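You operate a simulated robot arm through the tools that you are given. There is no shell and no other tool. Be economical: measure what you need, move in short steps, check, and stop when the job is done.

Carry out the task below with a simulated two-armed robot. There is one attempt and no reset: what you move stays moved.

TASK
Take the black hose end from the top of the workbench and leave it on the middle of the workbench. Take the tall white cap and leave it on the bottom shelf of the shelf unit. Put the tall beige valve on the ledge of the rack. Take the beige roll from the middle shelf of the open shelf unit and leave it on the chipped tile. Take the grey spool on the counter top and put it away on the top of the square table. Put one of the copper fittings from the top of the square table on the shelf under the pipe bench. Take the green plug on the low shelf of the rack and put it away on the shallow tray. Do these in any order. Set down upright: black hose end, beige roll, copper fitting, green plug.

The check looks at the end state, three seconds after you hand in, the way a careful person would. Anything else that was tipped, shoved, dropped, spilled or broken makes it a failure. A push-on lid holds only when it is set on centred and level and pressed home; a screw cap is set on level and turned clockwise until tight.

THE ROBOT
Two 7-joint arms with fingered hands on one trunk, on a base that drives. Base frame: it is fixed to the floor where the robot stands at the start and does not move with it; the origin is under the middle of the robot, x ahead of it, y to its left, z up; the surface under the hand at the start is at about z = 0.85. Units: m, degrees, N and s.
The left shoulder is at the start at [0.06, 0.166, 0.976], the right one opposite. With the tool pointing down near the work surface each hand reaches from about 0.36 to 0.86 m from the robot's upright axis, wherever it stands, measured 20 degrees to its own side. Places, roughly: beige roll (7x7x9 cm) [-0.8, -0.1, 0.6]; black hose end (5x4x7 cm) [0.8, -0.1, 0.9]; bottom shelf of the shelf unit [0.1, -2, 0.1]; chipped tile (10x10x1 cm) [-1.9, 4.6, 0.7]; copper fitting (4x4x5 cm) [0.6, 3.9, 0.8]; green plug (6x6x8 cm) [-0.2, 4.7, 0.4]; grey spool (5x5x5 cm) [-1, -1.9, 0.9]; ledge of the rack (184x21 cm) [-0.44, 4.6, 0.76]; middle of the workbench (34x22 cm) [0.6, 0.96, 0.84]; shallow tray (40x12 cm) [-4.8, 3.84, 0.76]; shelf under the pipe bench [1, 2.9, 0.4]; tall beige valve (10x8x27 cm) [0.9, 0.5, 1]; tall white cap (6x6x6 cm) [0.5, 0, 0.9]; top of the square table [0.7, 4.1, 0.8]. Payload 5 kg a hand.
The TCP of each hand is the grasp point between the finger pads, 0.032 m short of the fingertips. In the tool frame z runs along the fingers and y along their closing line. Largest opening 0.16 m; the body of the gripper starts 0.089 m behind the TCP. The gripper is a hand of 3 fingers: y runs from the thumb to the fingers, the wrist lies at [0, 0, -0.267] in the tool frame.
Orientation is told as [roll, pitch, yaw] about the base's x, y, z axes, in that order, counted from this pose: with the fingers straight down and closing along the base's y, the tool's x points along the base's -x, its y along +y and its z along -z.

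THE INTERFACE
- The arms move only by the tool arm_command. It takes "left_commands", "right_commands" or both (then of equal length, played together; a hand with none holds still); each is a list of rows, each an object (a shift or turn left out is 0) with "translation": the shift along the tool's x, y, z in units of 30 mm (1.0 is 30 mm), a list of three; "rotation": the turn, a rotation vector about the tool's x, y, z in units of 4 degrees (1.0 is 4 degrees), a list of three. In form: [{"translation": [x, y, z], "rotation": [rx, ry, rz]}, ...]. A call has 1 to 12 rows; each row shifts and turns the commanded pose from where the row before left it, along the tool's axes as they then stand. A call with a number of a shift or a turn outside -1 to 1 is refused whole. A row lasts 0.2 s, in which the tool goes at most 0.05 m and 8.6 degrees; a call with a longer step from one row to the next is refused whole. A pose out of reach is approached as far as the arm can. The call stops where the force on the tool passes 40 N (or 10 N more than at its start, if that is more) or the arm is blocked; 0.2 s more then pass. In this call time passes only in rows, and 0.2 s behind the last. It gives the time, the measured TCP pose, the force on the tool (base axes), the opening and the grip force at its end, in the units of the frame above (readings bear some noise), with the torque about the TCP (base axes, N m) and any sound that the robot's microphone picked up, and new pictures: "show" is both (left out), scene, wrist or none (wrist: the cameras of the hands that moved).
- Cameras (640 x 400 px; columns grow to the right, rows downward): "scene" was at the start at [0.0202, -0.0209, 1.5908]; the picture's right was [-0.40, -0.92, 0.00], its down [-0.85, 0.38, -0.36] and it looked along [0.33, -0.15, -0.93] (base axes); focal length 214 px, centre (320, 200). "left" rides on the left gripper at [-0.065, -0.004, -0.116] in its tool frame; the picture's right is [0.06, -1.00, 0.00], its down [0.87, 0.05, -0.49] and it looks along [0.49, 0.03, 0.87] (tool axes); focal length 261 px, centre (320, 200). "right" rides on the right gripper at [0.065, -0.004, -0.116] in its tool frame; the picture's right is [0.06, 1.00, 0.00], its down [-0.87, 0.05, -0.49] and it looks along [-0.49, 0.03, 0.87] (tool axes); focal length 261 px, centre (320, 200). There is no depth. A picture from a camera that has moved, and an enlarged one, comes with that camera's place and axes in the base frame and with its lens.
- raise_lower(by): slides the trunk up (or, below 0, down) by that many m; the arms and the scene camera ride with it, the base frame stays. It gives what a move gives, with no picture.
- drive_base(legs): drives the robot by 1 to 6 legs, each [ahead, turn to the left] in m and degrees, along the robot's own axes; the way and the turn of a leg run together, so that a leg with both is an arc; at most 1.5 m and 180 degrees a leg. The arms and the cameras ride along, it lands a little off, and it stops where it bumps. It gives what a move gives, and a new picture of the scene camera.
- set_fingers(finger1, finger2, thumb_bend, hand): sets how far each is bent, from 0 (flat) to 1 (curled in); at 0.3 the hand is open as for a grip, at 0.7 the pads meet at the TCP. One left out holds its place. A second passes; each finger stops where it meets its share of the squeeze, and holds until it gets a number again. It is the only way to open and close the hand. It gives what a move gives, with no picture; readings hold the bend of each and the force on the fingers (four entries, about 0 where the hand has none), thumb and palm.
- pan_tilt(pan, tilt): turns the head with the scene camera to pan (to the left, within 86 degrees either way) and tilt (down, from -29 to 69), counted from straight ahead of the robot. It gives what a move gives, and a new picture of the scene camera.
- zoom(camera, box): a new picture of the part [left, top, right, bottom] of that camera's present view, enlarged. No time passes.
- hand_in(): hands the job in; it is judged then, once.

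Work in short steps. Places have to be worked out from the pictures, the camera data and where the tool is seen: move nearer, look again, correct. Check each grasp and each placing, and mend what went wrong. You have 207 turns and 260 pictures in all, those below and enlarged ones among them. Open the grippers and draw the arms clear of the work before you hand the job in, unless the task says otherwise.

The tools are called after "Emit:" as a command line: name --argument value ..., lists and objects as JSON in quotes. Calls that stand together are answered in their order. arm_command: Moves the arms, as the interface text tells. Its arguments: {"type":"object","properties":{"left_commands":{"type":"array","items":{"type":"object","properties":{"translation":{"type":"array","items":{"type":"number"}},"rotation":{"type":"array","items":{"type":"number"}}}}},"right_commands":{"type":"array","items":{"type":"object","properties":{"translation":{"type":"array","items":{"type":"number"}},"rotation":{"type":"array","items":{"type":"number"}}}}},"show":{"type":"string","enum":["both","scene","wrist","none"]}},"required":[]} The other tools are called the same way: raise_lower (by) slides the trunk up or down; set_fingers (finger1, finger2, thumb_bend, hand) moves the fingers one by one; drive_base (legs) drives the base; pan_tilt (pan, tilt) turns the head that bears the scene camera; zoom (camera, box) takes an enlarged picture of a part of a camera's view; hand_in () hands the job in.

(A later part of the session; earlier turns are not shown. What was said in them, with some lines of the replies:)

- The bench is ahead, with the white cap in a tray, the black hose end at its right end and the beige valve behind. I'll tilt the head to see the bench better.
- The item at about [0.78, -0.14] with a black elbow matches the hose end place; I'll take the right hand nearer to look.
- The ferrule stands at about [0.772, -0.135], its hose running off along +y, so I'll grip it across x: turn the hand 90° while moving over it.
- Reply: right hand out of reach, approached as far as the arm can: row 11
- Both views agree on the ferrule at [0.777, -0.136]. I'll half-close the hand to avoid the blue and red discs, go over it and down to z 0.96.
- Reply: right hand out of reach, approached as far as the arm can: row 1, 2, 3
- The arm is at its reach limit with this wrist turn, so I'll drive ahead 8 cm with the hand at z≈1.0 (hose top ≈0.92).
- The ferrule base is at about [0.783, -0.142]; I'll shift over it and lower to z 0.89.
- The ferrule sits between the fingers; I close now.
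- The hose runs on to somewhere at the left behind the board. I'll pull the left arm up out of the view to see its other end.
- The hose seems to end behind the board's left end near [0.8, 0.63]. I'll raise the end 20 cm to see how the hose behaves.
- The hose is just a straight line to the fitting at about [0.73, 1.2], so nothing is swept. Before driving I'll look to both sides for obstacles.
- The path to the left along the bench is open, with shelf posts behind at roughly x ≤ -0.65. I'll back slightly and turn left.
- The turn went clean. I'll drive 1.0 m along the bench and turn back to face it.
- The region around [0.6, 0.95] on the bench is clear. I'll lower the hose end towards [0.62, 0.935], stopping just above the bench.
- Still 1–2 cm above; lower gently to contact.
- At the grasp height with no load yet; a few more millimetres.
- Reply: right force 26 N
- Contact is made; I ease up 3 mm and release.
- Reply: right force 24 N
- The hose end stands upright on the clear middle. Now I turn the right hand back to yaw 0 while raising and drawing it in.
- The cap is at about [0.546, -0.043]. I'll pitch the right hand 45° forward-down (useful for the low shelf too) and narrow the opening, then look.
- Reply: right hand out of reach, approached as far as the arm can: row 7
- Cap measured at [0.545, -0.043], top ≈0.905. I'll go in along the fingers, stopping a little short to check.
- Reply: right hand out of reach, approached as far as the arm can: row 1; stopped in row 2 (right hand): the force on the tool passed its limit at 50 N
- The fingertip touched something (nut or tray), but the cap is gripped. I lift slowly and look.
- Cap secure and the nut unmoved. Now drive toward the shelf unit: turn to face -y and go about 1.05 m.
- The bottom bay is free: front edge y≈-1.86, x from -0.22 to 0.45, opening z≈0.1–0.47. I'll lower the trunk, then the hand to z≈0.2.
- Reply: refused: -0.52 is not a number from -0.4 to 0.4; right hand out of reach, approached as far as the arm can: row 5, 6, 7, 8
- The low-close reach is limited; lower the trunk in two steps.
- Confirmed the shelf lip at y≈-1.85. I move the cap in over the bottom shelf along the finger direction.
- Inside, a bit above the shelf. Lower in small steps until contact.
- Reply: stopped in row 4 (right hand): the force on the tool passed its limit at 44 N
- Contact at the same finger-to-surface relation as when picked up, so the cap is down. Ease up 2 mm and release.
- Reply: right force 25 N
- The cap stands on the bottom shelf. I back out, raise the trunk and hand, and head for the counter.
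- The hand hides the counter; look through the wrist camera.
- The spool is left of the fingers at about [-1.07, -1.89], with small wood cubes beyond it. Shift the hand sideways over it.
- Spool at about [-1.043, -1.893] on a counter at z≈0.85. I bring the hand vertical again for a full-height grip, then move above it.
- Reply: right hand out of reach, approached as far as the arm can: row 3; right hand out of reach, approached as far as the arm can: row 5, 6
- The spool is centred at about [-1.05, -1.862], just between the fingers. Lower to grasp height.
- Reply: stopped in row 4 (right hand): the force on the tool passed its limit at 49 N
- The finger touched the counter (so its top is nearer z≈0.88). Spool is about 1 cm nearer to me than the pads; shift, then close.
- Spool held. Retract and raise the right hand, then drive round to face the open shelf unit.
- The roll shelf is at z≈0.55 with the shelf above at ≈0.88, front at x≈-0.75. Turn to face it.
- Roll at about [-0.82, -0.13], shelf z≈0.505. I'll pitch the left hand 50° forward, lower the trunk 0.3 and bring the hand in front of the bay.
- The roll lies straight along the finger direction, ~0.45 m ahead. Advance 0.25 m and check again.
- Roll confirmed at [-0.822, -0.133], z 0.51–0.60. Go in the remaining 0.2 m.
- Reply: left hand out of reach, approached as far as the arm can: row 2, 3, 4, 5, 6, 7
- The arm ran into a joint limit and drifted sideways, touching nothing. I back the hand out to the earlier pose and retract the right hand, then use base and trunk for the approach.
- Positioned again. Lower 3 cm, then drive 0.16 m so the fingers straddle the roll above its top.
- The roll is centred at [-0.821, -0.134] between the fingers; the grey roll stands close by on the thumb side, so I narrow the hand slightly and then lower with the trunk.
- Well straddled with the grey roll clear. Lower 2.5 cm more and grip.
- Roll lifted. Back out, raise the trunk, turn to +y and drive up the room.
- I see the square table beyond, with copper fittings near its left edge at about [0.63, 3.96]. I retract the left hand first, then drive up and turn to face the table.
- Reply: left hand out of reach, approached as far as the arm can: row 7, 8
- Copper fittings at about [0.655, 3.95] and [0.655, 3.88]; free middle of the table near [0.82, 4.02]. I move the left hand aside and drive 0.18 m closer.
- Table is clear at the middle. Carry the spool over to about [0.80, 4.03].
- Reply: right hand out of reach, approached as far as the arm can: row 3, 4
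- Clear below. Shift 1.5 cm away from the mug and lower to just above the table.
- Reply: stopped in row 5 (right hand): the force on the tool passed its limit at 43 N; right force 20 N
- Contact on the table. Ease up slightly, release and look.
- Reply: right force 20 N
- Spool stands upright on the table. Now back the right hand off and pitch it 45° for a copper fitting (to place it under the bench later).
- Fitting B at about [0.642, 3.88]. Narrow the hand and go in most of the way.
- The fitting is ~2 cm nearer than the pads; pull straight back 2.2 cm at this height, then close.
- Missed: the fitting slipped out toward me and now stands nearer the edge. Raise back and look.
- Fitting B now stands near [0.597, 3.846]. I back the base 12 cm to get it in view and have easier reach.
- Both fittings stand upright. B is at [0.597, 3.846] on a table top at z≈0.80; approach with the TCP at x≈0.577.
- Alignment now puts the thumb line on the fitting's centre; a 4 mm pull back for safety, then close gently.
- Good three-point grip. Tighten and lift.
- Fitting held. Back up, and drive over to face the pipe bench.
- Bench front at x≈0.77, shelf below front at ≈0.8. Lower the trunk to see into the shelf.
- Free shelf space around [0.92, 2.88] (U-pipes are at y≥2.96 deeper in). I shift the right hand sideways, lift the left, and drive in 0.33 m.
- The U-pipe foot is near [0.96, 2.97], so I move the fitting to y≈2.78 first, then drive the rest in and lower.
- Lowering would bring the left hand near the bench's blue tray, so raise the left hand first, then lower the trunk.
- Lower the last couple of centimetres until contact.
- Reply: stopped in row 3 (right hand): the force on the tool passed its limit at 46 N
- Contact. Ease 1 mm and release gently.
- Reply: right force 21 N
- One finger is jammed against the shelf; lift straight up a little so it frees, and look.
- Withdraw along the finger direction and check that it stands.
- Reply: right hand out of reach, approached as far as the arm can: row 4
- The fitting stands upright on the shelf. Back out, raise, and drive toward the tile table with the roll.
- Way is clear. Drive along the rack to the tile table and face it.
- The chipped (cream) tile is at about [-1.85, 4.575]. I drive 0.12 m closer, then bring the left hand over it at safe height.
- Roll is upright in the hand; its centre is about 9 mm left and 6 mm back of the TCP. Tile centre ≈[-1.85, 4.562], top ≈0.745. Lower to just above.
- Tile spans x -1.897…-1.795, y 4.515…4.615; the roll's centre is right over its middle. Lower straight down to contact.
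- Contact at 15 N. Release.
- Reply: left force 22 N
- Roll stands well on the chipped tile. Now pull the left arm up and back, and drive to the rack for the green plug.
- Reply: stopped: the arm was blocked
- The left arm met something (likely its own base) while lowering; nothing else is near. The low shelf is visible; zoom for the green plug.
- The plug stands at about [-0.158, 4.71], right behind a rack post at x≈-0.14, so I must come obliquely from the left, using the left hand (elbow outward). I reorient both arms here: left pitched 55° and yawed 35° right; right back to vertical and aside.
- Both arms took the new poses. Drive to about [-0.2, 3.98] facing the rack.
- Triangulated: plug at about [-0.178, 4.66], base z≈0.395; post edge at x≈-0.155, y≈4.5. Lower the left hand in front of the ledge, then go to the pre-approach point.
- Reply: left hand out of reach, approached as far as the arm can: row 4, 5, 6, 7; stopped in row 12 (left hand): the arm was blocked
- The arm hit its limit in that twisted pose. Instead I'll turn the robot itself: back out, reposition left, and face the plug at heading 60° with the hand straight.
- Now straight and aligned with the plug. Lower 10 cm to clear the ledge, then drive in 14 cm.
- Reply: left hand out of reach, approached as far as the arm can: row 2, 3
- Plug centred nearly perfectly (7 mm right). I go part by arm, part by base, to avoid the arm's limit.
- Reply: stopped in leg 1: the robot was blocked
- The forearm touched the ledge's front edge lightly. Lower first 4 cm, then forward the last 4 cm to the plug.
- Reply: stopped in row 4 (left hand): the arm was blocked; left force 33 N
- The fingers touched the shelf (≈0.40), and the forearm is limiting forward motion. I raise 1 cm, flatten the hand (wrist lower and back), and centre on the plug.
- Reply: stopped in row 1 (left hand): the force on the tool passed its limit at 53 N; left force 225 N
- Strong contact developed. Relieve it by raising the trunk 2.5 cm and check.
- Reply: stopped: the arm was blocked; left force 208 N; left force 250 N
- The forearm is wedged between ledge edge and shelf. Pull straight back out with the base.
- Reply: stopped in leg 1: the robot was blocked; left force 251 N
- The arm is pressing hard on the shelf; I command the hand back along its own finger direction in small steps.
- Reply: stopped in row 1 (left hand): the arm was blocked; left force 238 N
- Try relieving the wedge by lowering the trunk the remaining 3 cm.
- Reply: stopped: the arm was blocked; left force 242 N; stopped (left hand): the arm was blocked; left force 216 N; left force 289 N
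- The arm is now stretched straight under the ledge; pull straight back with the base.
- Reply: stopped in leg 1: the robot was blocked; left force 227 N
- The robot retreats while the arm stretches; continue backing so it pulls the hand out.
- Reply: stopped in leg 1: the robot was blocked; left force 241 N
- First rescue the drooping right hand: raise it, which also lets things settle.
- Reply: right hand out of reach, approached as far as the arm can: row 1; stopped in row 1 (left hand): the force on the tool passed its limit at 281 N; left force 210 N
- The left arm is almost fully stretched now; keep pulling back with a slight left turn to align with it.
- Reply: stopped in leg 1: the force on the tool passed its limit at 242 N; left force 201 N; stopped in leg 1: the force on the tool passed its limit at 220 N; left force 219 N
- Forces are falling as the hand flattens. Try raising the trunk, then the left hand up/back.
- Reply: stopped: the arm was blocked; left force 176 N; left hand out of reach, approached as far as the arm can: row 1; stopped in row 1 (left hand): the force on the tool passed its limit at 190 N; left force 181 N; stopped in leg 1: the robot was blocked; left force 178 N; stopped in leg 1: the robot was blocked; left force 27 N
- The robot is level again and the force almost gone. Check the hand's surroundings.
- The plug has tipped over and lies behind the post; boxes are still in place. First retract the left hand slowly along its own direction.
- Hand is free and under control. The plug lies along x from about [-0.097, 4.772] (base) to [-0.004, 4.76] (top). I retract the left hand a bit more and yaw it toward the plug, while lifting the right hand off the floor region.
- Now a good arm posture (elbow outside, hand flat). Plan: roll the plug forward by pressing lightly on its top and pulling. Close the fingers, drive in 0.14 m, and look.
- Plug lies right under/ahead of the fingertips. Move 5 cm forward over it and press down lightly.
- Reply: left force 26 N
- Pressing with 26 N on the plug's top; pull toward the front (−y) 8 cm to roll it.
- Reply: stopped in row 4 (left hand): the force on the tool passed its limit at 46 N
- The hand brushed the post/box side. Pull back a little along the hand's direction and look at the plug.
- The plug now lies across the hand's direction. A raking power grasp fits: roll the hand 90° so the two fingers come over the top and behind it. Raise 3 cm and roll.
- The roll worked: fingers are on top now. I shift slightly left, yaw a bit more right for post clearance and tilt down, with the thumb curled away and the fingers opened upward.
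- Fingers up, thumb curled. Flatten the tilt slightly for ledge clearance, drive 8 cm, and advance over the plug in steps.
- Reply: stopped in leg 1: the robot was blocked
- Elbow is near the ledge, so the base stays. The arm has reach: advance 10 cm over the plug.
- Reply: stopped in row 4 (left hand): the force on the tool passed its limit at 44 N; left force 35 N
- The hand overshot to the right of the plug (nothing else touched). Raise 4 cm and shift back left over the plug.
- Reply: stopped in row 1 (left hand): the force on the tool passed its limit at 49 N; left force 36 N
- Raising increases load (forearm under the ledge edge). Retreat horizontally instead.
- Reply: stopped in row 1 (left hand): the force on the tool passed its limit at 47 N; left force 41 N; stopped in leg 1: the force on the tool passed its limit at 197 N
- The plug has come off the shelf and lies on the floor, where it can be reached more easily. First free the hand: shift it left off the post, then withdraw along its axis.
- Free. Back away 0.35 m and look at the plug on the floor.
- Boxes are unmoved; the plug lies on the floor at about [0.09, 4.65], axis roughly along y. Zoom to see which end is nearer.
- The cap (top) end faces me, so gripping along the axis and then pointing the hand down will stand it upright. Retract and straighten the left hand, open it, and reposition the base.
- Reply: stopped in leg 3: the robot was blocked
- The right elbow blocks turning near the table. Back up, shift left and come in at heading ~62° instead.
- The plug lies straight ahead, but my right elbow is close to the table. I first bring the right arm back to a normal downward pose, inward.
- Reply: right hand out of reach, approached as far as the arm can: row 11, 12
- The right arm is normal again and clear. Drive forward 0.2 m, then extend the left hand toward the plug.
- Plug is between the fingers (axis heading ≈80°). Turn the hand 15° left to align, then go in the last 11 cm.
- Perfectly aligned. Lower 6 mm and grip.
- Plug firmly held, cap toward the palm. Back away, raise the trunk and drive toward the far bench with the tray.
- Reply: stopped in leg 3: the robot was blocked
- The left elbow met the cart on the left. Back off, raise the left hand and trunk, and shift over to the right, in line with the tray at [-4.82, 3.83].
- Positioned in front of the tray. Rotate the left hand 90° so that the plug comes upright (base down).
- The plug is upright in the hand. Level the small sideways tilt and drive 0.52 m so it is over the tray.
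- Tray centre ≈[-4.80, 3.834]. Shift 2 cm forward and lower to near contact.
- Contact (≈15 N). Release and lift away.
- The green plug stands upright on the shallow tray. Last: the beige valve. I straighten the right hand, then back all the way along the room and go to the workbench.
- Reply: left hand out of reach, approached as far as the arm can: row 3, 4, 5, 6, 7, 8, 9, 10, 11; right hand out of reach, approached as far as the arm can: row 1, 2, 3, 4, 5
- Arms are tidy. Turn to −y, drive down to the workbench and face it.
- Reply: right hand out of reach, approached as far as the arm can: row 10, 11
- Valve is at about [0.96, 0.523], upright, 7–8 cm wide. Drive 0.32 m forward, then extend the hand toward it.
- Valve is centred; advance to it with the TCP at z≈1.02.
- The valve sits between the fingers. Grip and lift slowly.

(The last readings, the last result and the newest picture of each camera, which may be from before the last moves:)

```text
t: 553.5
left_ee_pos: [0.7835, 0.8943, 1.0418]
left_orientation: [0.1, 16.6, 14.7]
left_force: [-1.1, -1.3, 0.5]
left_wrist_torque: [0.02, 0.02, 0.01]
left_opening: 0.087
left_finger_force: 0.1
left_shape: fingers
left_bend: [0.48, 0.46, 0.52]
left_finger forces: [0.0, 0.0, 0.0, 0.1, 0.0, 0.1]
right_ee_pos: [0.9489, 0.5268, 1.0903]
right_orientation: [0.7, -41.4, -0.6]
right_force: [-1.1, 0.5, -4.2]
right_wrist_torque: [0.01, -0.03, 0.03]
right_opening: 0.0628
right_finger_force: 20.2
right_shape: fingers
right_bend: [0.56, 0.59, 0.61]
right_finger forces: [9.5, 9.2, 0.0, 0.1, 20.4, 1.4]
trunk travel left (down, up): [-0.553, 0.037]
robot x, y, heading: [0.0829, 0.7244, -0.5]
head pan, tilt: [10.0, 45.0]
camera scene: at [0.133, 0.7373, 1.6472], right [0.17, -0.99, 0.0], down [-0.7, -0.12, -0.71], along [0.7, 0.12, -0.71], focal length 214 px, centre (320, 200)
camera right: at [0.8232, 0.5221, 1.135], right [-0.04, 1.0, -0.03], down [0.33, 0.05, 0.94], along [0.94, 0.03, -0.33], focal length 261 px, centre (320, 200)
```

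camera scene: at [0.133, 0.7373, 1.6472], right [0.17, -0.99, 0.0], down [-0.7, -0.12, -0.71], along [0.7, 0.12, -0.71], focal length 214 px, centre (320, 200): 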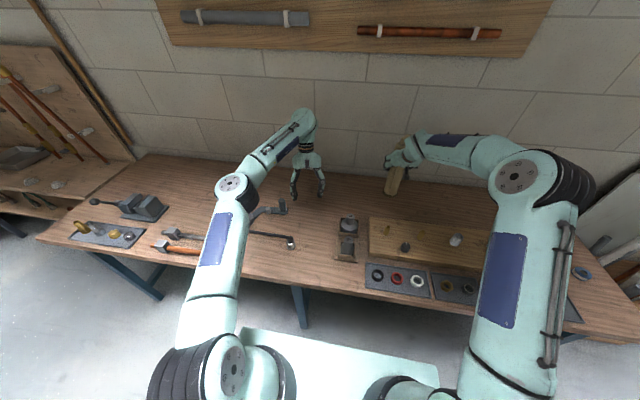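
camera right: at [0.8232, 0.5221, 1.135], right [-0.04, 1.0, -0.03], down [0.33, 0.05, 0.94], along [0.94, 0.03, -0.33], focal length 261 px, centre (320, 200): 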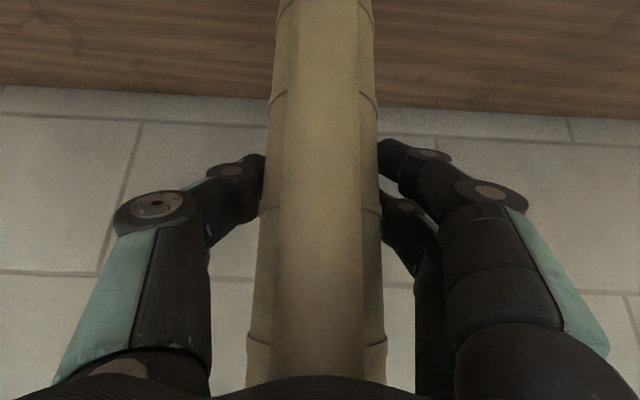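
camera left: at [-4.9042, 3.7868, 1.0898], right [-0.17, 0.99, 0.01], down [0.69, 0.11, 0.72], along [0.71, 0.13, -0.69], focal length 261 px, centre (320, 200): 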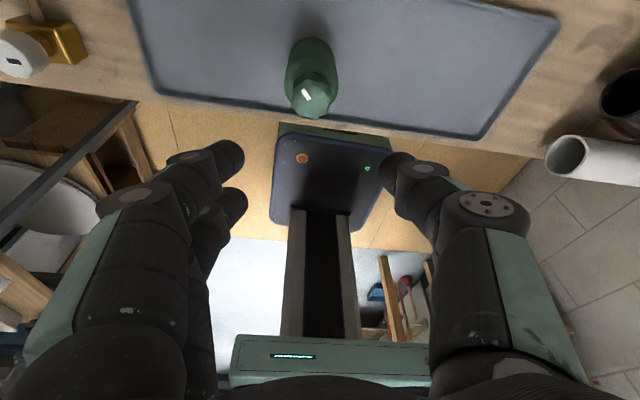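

Valve held (≈0.4 kg) and upright. Raise, retract it, and start driving to the rack.

Emit:
arm_command --right_commands '[{"translation": [-0.66, 0, -0.75]}, {"translation": [-0.66, 0, -0.75]}, {"translation": [-0.66, 0, -0.75]}, {"translation": [0.75, 0, -0.66]}, {"translation": [0.75, 0, -0.66]}, {"translation": [0.75, 0, -0.66]}, {"translation": [0.75, 0, -0.66]}, {"translation": [0.75, 0, -0.66]}, {"translation": [0.75, 0, -0.66]}, {"translation": [0.75, 0, -0.66]}]' --show "none"

Emit:
drive_base --legs '[[-0.28, 0], [0, 90], [1.4, 0], [1.42, 0], [0, 90]]'

```text
t: 555.7
left_ee_pos: [0.7822, 0.8947, 1.041]
left_orientation: [0.1, 16.5, 14.6]
left_force: [-0.7, 0.0, 0.8]
left_wrist_torque: [0.01, -0.06, 0.03]
left_opening: 0.087
left_finger_force: 0.0
left_shape: fingers
left_bend: [0.48, 0.46, 0.52]
left_finger forces: [0.1, 0.0, 0.1, 0.0, 0.0, 0.0]
right_ee_pos: [0.7412, 0.5283, 1.1838]
right_orientation: [0.7, -41.5, -0.6]
right_force: [-0.1, -0.5, -3.8]
right_wrist_torque: [-0.02, -0.01, -0.03]
right_opening: 0.063
right_finger_force: 19.9
right_shape: fingers
right_bend: [0.56, 0.59, 0.61]
right_finger forces: [9.4, 9.3, 0.0, 0.1, 19.9, 1.5]
trunk travel left (down, up): [-0.553, 0.037]
robot x, y, heading: [0.0859, 0.7219, -0.6]
head pan, tilt: [10.0, 45.0]
```

```text
t: 579.0
left_ee_pos: [-0.817, 3.4586, 1.0395]
left_orientation: [0.2, 16.5, -168.0]
left_force: [0.4, 0.3, 0.3]
left_wrist_torque: [0.0, 0.02, 0.01]
left_opening: 0.087
left_finger_force: 0.1
left_shape: fingers
left_bend: [0.48, 0.46, 0.52]
left_finger forces: [0.0, 0.0, 0.0, 0.1, 0.0, 0.1]
right_ee_pos: [-0.7586, 3.8244, 1.1832]
right_orientation: [0.5, -41.4, 176.8]
right_force: [-0.1, 0.3, -3.6]
right_wrist_torque: [-0.02, 0.0, 0.01]
right_opening: 0.063
right_finger_force: 19.8
right_shape: fingers
right_bend: [0.56, 0.59, 0.61]
right_finger forces: [9.3, 9.2, 0.0, 0.0, 19.6, 1.0]
trunk travel left (down, up): [-0.553, 0.037]
robot x, y, heading: [-0.1091, 3.6002, 177.2]
head pan, tilt: [10.0, 45.0]
camera scene: at [-0.1619, 3.5904, 1.6472], right [-0.12, 0.99, 0.0], down [0.7, 0.09, -0.71], along [-0.7, -0.09, -0.71], focal length 214 px, centre (320, 200)
```

scene: 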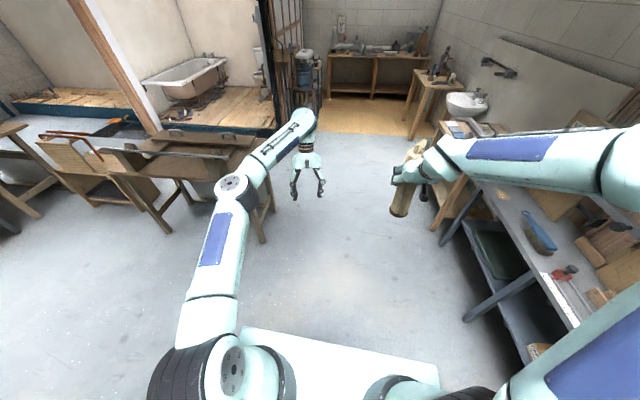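

Emit:
drive_base --legs '[[1.3, 0], [0, -87]]'

Emit:
pan_tilt --pan -8 --tilt 45

```text
t: 589.5
left_ee_pos: [-1.642, 4.3329, 1.0399]
left_orientation: [0.2, 16.5, 108.0]
left_force: [0.6, 1.5, -0.3]
left_wrist_torque: [-0.01, -0.01, 0.03]
left_opening: 0.0872
left_finger_force: 0.1
left_shape: fingers
left_bend: [0.48, 0.46, 0.52]
left_finger forces: [0.0, 0.0, 0.0, 0.0, 0.1, 0.0]
right_ee_pos: [-1.2717, 4.3131, 1.1809]
right_orientation: [0.7, -41.3, 92.8]
right_force: [0.6, 0.5, -4.3]
right_wrist_torque: [0.01, 0.03, -0.03]
right_opening: 0.0626
right_finger_force: 19.7
right_shape: fingers
right_bend: [0.56, 0.59, 0.61]
right_finger forces: [9.3, 9.4, 0.0, 0.0, 19.3, 0.7]
trunk travel left (down, up): [-0.553, 0.037]
robot x, y, heading: [-1.4282, 3.6421, 93.0]
head pan, tilt: [10.0, 45.0]
camera scene: at [-1.4445, 3.6962, 1.6472], right [0.97, 0.22, 0.0], down [0.16, -0.69, -0.71], along [-0.16, 0.69, -0.71], focal length 214 px, centre (320, 200)
```

scene: 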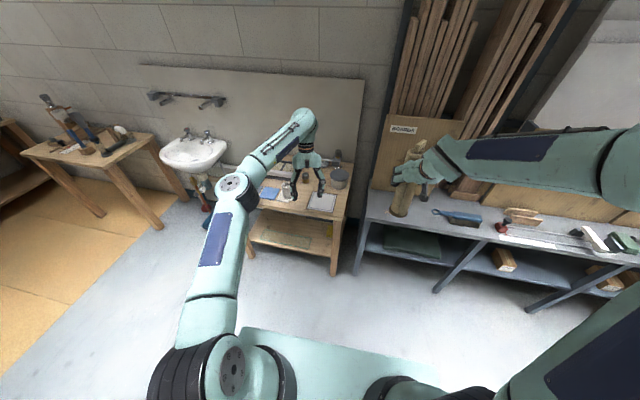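

```text
t: 590.3
left_ee_pos: [-1.6409, 4.3328, 1.0409]
left_orientation: [0.1, 16.5, 108.0]
left_force: [-0.3, 0.0, 0.1]
left_wrist_torque: [0.03, 0.03, -0.02]
left_opening: 0.0869
left_finger_force: 0.1
left_shape: fingers
left_bend: [0.48, 0.46, 0.52]
left_finger forces: [0.1, 0.0, 0.1, 0.0, 0.0, 0.0]
right_ee_pos: [-1.2725, 4.3139, 1.1831]
right_orientation: [0.7, -41.4, 92.8]
right_force: [-0.4, 0.3, -4.1]
right_wrist_torque: [-0.02, 0.01, 0.01]
right_opening: 0.0625
right_finger_force: 19.5
right_shape: fingers
right_bend: [0.56, 0.59, 0.61]
right_finger forces: [9.5, 9.5, 0.1, 0.1, 19.3, 0.7]
trunk travel left (down, up): [-0.553, 0.037]
robot x, y, heading: [-1.4312, 3.649, 93.1]
head pan, tilt: [-8.0, 45.0]
camera scene: at [-1.4196, 3.698, 1.6472], right [1.0, -0.09, 0.0], down [-0.06, -0.7, -0.71], along [0.06, 0.7, -0.71], focal length 214 px, centre (320, 200)
```

scene: 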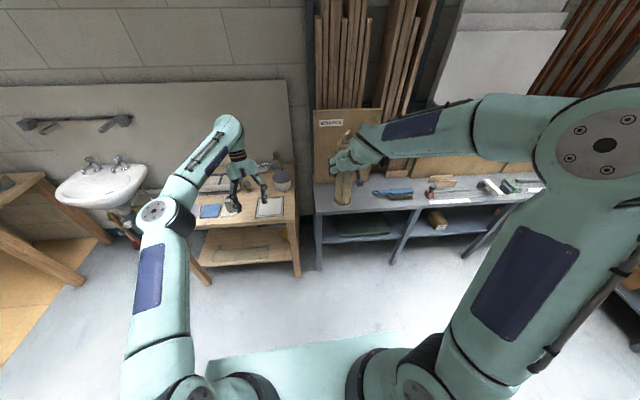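

Free ledge space at x −1.36…−1.03 left of the blue brush; I'll set the valve at about [-1.14, 4.55]. Drive 0.15 m closer and lower it to just above.

Emit:
drive_base --legs '[[0.15, 0]]'

Emit:
arm_command --right_commands '[{"translation": [0, -0.9, 0]}, {"translation": [0, -0.9, 0]}, {"translation": [0.2, -0.9, 0.6]}, {"translation": [0.3, -0.9, 0.85]}, {"translation": [0.35, -0.9, 0.85]}, {"translation": [0.35, -0.3, 0.85]}, {"translation": [0.35, 0, 0.85]}, {"translation": [0.35, 0, 0.85]}, {"translation": [0.35, 0, 0.85]}]' --show "both"

```text
t: 591.6
left_ee_pos: [-1.6491, 4.4829, 1.0391]
left_orientation: [0.2, 16.6, 108.0]
left_force: [-0.2, 0.7, -0.9]
left_wrist_torque: [-0.05, 0.02, 0.0]
left_opening: 0.0869
left_finger_force: 0.0
left_shape: fingers
left_bend: [0.48, 0.46, 0.52]
left_finger forces: [0.1, 0.0, 0.0, 0.0, 0.0, 0.1]
right_ee_pos: [-1.2816, 4.464, 1.1809]
right_orientation: [0.7, -41.2, 93.0]
right_force: [-0.5, 1.3, -3.5]
right_wrist_torque: [0.0, -0.01, 0.0]
right_opening: 0.0628
right_finger_force: 19.7
right_shape: fingers
right_bend: [0.56, 0.59, 0.61]
right_finger forces: [9.4, 9.6, 0.0, 0.1, 19.5, 0.7]
trunk travel left (down, up): [-0.553, 0.037]
robot x, y, heading: [-1.4352, 3.791, 92.8]
head pan, tilt: [-8.0, 45.0]
camera scene: at [-1.4276, 3.8486, 1.6471], right [1.0, -0.09, 0.0], down [-0.06, -0.71, -0.71], along [0.06, 0.7, -0.71], focal length 214 px, centre (320, 200)
```

scene: 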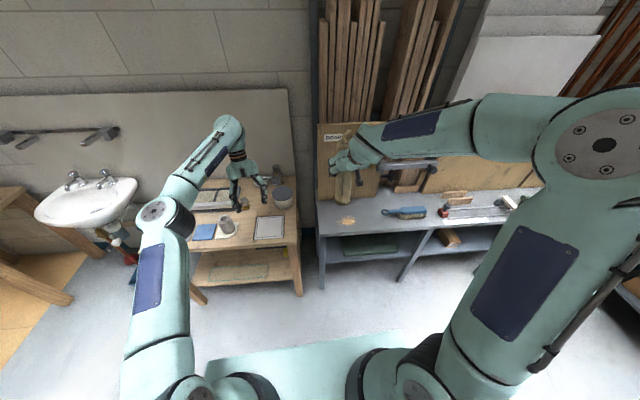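

```text
t: 593.6
left_ee_pos: [-1.6503, 4.4832, 1.0403]
left_orientation: [0.1, 16.6, 108.0]
left_force: [-0.2, -0.1, 0.1]
left_wrist_torque: [-0.05, 0.0, -0.02]
left_opening: 0.0867
left_finger_force: 0.1
left_shape: fingers
left_bend: [0.48, 0.46, 0.52]
left_finger forces: [0.0, 0.0, 0.0, 0.0, 0.1, 0.0]
right_ee_pos: [-1.1433, 4.5316, 1.0064]
right_orientation: [0.4, -41.4, 93.1]
right_force: [0.6, 0.1, -3.9]
right_wrist_torque: [0.0, -0.01, 0.0]
right_opening: 0.0627
right_finger_force: 19.3
right_shape: fingers
right_bend: [0.56, 0.59, 0.61]
right_finger forces: [9.7, 9.5, 0.0, 0.0, 19.3, 0.7]
trunk travel left (down, up): [-0.553, 0.037]
robot x, y, heading: [-1.4392, 3.7948, 92.9]
head pan, tilt: [-8.0, 45.0]
camera scene: at [-1.4275, 3.8474, 1.6472], right [1.0, -0.09, 0.0], down [-0.06, -0.71, -0.71], along [0.06, 0.7, -0.71], focal length 214 px, centre (320, 200)
camera right: at [-1.1319, 4.407, 1.0505], right [-0.99, -0.1, -0.03], down [-0.07, 0.32, 0.94], along [-0.09, 0.94, -0.33], focal length 261 px, centre (320, 200)
```

scene: 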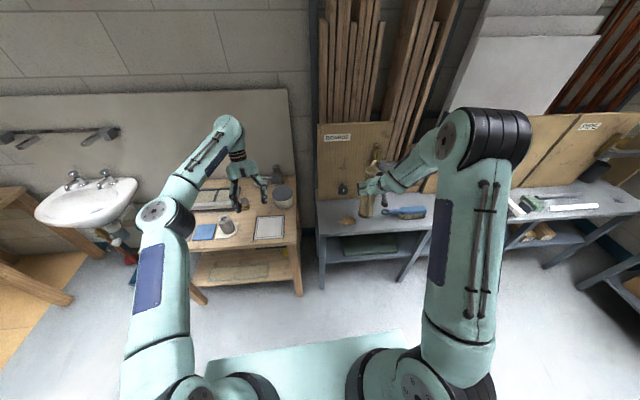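
right: 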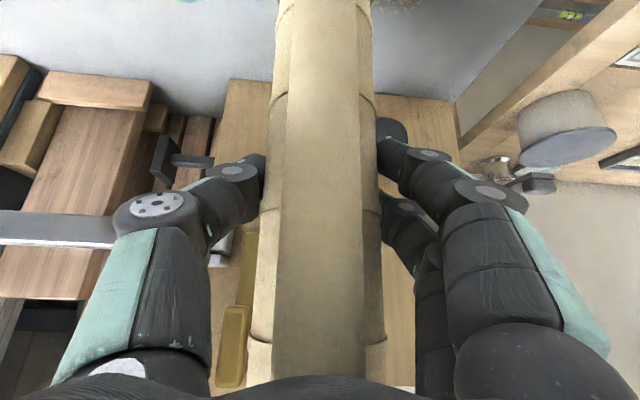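

Lower straight down to contact.

Emit:
arm_command --right_commands '[{"translation": [0.27, 0, 0.6]}, {"translation": [0.27, 0, 0.6]}, {"translation": [0.27, 0, 0.5]}, {"translation": [0.1, 0, 0.11]}, {"translation": [0.1, 0, 0.11]}, {"translation": [0.1, 0, 0.11]}, {"translation": [0.1, 0, 0.11]}, {"translation": [0.1, 0, 0.11]}, {"translation": [0.1, 0, 0.11]}]' --show "none"

```text
t: 595.6
left_ee_pos: [-1.6502, 4.4812, 1.0411]
left_orientation: [0.0, 16.6, 108.1]
left_force: [0.3, -0.3, -0.4]
left_wrist_torque: [0.0, 0.03, 0.0]
left_opening: 0.0869
left_finger_force: 0.0
left_shape: fingers
left_bend: [0.48, 0.46, 0.52]
left_finger forces: [0.0, 0.1, 0.0, 0.0, 0.0, 0.1]
right_ee_pos: [-1.1449, 4.5491, 0.9285]
right_orientation: [0.6, -41.6, 92.9]
right_force: [0.0, -1.1, 3.7]
right_wrist_torque: [0.05, 0.0, 0.02]
right_opening: 0.0625
right_finger_force: 20.4
right_shape: fingers
right_bend: [0.56, 0.59, 0.61]
right_finger forces: [9.9, 9.5, 0.1, 0.0, 19.9, 0.7]
trunk travel left (down, up): [-0.553, 0.037]
robot x, y, heading: [-1.4383, 3.7909, 93.1]
head pan, tilt: [-8.0, 45.0]
```

Just in contact. One more 2 mm, then release.

Emit:
arm_command --right_commands '[{"translation": [0.05, 0, 0.055]}]' --show "none"

Emit:
set_fingers --hand "right" --finger1 0.42 --finger2 0.42 --thumb_bend 0.42

Emit:
arm_command --right_commands '[{"translation": [0.3, 0, -0.3]}, {"translation": [0.7, 0, -0.7]}, {"translation": [0.7, 0, -0.7]}, {"translation": [0.7, 0, -0.7]}, {"translation": [0.7, 0, -0.7]}, {"translation": [0.5, 0, -0.9]}]' --show "both"

```text
t: 596.0
left_ee_pos: [-1.6502, 4.4805, 1.0422]
left_orientation: [0.1, 16.4, 108.2]
left_force: [0.7, 0.3, -0.1]
left_wrist_torque: [0.03, 0.0, 0.02]
left_opening: 0.0868
left_finger_force: 0.2
left_shape: fingers
left_bend: [0.48, 0.46, 0.52]
left_finger forces: [0.0, 0.0, 0.0, 0.0, 0.0, 0.1]
right_ee_pos: [-1.1425, 4.5474, 0.9276]
right_orientation: [0.6, -41.7, 92.9]
right_force: [1.2, -0.8, 11.6]
right_wrist_torque: [0.28, 0.03, -0.03]
right_opening: 0.0626
right_finger_force: 21.3
right_shape: fingers
right_bend: [0.56, 0.59, 0.61]
right_finger forces: [10.0, 9.5, 0.0, 0.0, 21.3, 1.6]
trunk travel left (down, up): [-0.553, 0.037]
robot x, y, heading: [-1.4351, 3.7927, 93.0]
head pan, tilt: [-8.0, 45.0]
```

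```text
t: 597.0
left_ee_pos: [-1.6501, 4.4817, 1.0395]
left_orientation: [0.2, 16.5, 108.1]
left_force: [0.6, 0.0, 0.3]
left_wrist_torque: [0.01, -0.02, 0.02]
left_opening: 0.087
left_finger_force: 0.0
left_shape: fingers
left_bend: [0.48, 0.46, 0.52]
left_finger forces: [0.1, 0.0, 0.0, 0.0, 0.0, 0.0]
right_ee_pos: [-1.1439, 4.5465, 0.9254]
right_orientation: [0.7, -41.4, 92.9]
right_force: [-0.1, -0.3, 0.2]
right_wrist_torque: [0.02, 0.03, 0.02]
right_opening: 0.1191
right_finger_force: 0.6
right_shape: fingers
right_bend: [0.42, 0.42, 0.42]
right_finger forces: [0.0, 0.1, 0.1, 0.1, 0.0, 0.4]
trunk travel left (down, up): [-0.553, 0.037]
robot x, y, heading: [-1.4353, 3.7936, 93.1]
head pan, tilt: [-8.0, 45.0]
```

```text
t: 598.4
left_ee_pos: [-1.6497, 4.4801, 1.0407]
left_orientation: [0.1, 16.6, 108.0]
left_force: [1.0, 0.8, 0.1]
left_wrist_torque: [-0.04, 0.01, -0.02]
left_opening: 0.087
left_finger_force: 0.1
left_shape: fingers
left_bend: [0.48, 0.46, 0.52]
left_finger forces: [0.1, 0.0, 0.0, 0.0, 0.0, 0.0]
right_ee_pos: [-1.1342, 4.3898, 0.9417]
right_orientation: [0.7, -41.4, 92.8]
right_force: [-0.8, 0.0, -0.9]
right_wrist_torque: [0.02, 0.0, 0.0]
right_opening: 0.1193
right_finger_force: 0.3
right_shape: fingers
right_bend: [0.42, 0.42, 0.42]
right_finger forces: [0.1, 0.0, 0.0, 0.1, 0.0, 0.0]
trunk travel left (down, up): [-0.553, 0.037]
robot x, y, heading: [-1.4335, 3.7905, 93.2]
head pan, tilt: [-8.0, 45.0]
camera scene: at [-1.4273, 3.8455, 1.6473], right [1.0, -0.09, 0.0], down [-0.06, -0.7, -0.71], along [0.06, 0.7, -0.71], focal length 214 px, centre (320, 200)
camera right: at [-1.1229, 4.2647, 0.9864], right [-0.99, -0.1, -0.03], down [-0.06, 0.32, 0.94], along [-0.09, 0.94, -0.33], focal length 261 px, centre (320, 200)
```

scene: 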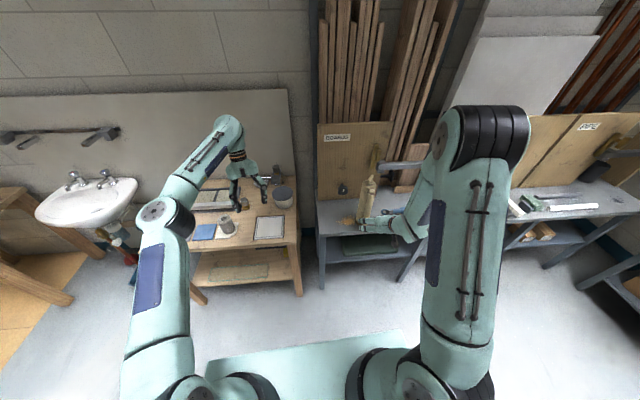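
right: 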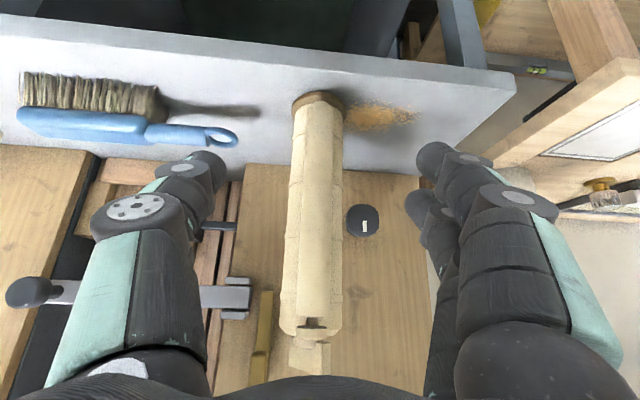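

The valve stands upright on the ledge and the roll is still on its tile. Back away so both open hands are clear, and take a last look.

Emit:
drive_base --legs '[[-0.3, 0]]'

Emit:
zoom --camera "scene" --box '[170, 110, 450, 285]'

```text
t: 600.5
left_ee_pos: [-1.6347, 4.1755, 1.0415]
left_orientation: [0.2, 16.4, 108.1]
left_force: [0.3, -0.5, -0.2]
left_wrist_torque: [0.05, -0.04, -0.02]
left_opening: 0.0869
left_finger_force: 0.0
left_shape: fingers
left_bend: [0.48, 0.46, 0.52]
left_finger forces: [0.0, 0.0, 0.1, 0.0, 0.0, 0.0]
right_ee_pos: [-1.1195, 4.0866, 0.9426]
right_orientation: [0.5, -41.5, 93.1]
right_force: [0.0, -0.3, 0.1]
right_wrist_torque: [0.03, -0.01, 0.01]
right_opening: 0.1193
right_finger_force: 0.0
right_shape: fingers
right_bend: [0.42, 0.42, 0.42]
right_finger forces: [0.0, 0.0, 0.0, 0.0, 0.0, 0.1]
trunk travel left (down, up): [-0.553, 0.037]
robot x, y, heading: [-1.4178, 3.4826, 93.1]
head pan, tilt: [-8.0, 45.0]
camera scene: at [-1.4112, 3.5405, 1.6473], right [1.0, -0.09, 0.0], down [-0.06, -0.7, -0.71], along [0.06, 0.7, -0.71], focal length 214 px, centre (320, 200)
```

scene: 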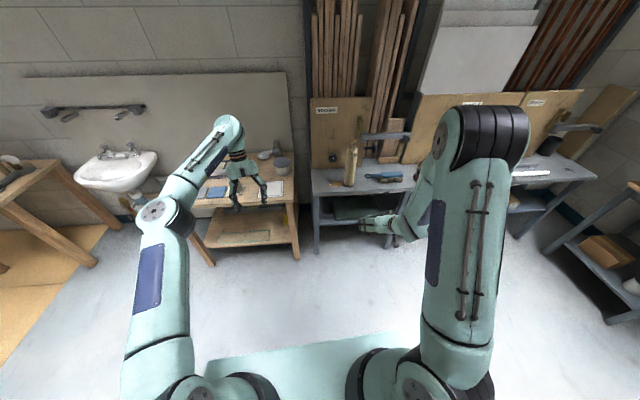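

```text
2.29 times, centred on (310, 198) of scene
camera zoom: at [-1.4112, 3.5405, 1.6473], right [1.0, -0.09, 0.0], down [-0.06, -0.7, -0.71], along [0.06, 0.7, -0.71], focal length 490 px, centre (343, 206)
```

zoom: 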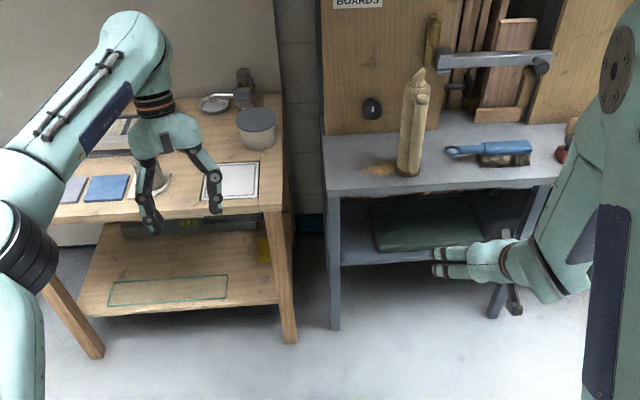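

All seven placings are in place, and both hands are open and clear. Handing in.

Emit:
hand_in

```text
The job is handed in.
```

I handed the job in with all seven objects at their places, and the four that had to stand upright stood upright when I last saw each one.

During the work the green plug tipped over on the rack's low shelf and fell to the floor. I picked it up and stood it on the tray. One copper fitting also slid a few centimetres when my first grip missed it. My left arm wedged hard under the rack ledge for a while, at over 200 N. My elbows also bumped the blue cart on the way to the tray and something by the pipe bench or square table. I saw nothing shoved or fallen in the later pictures, but I did not inspect every spot again before handing in.
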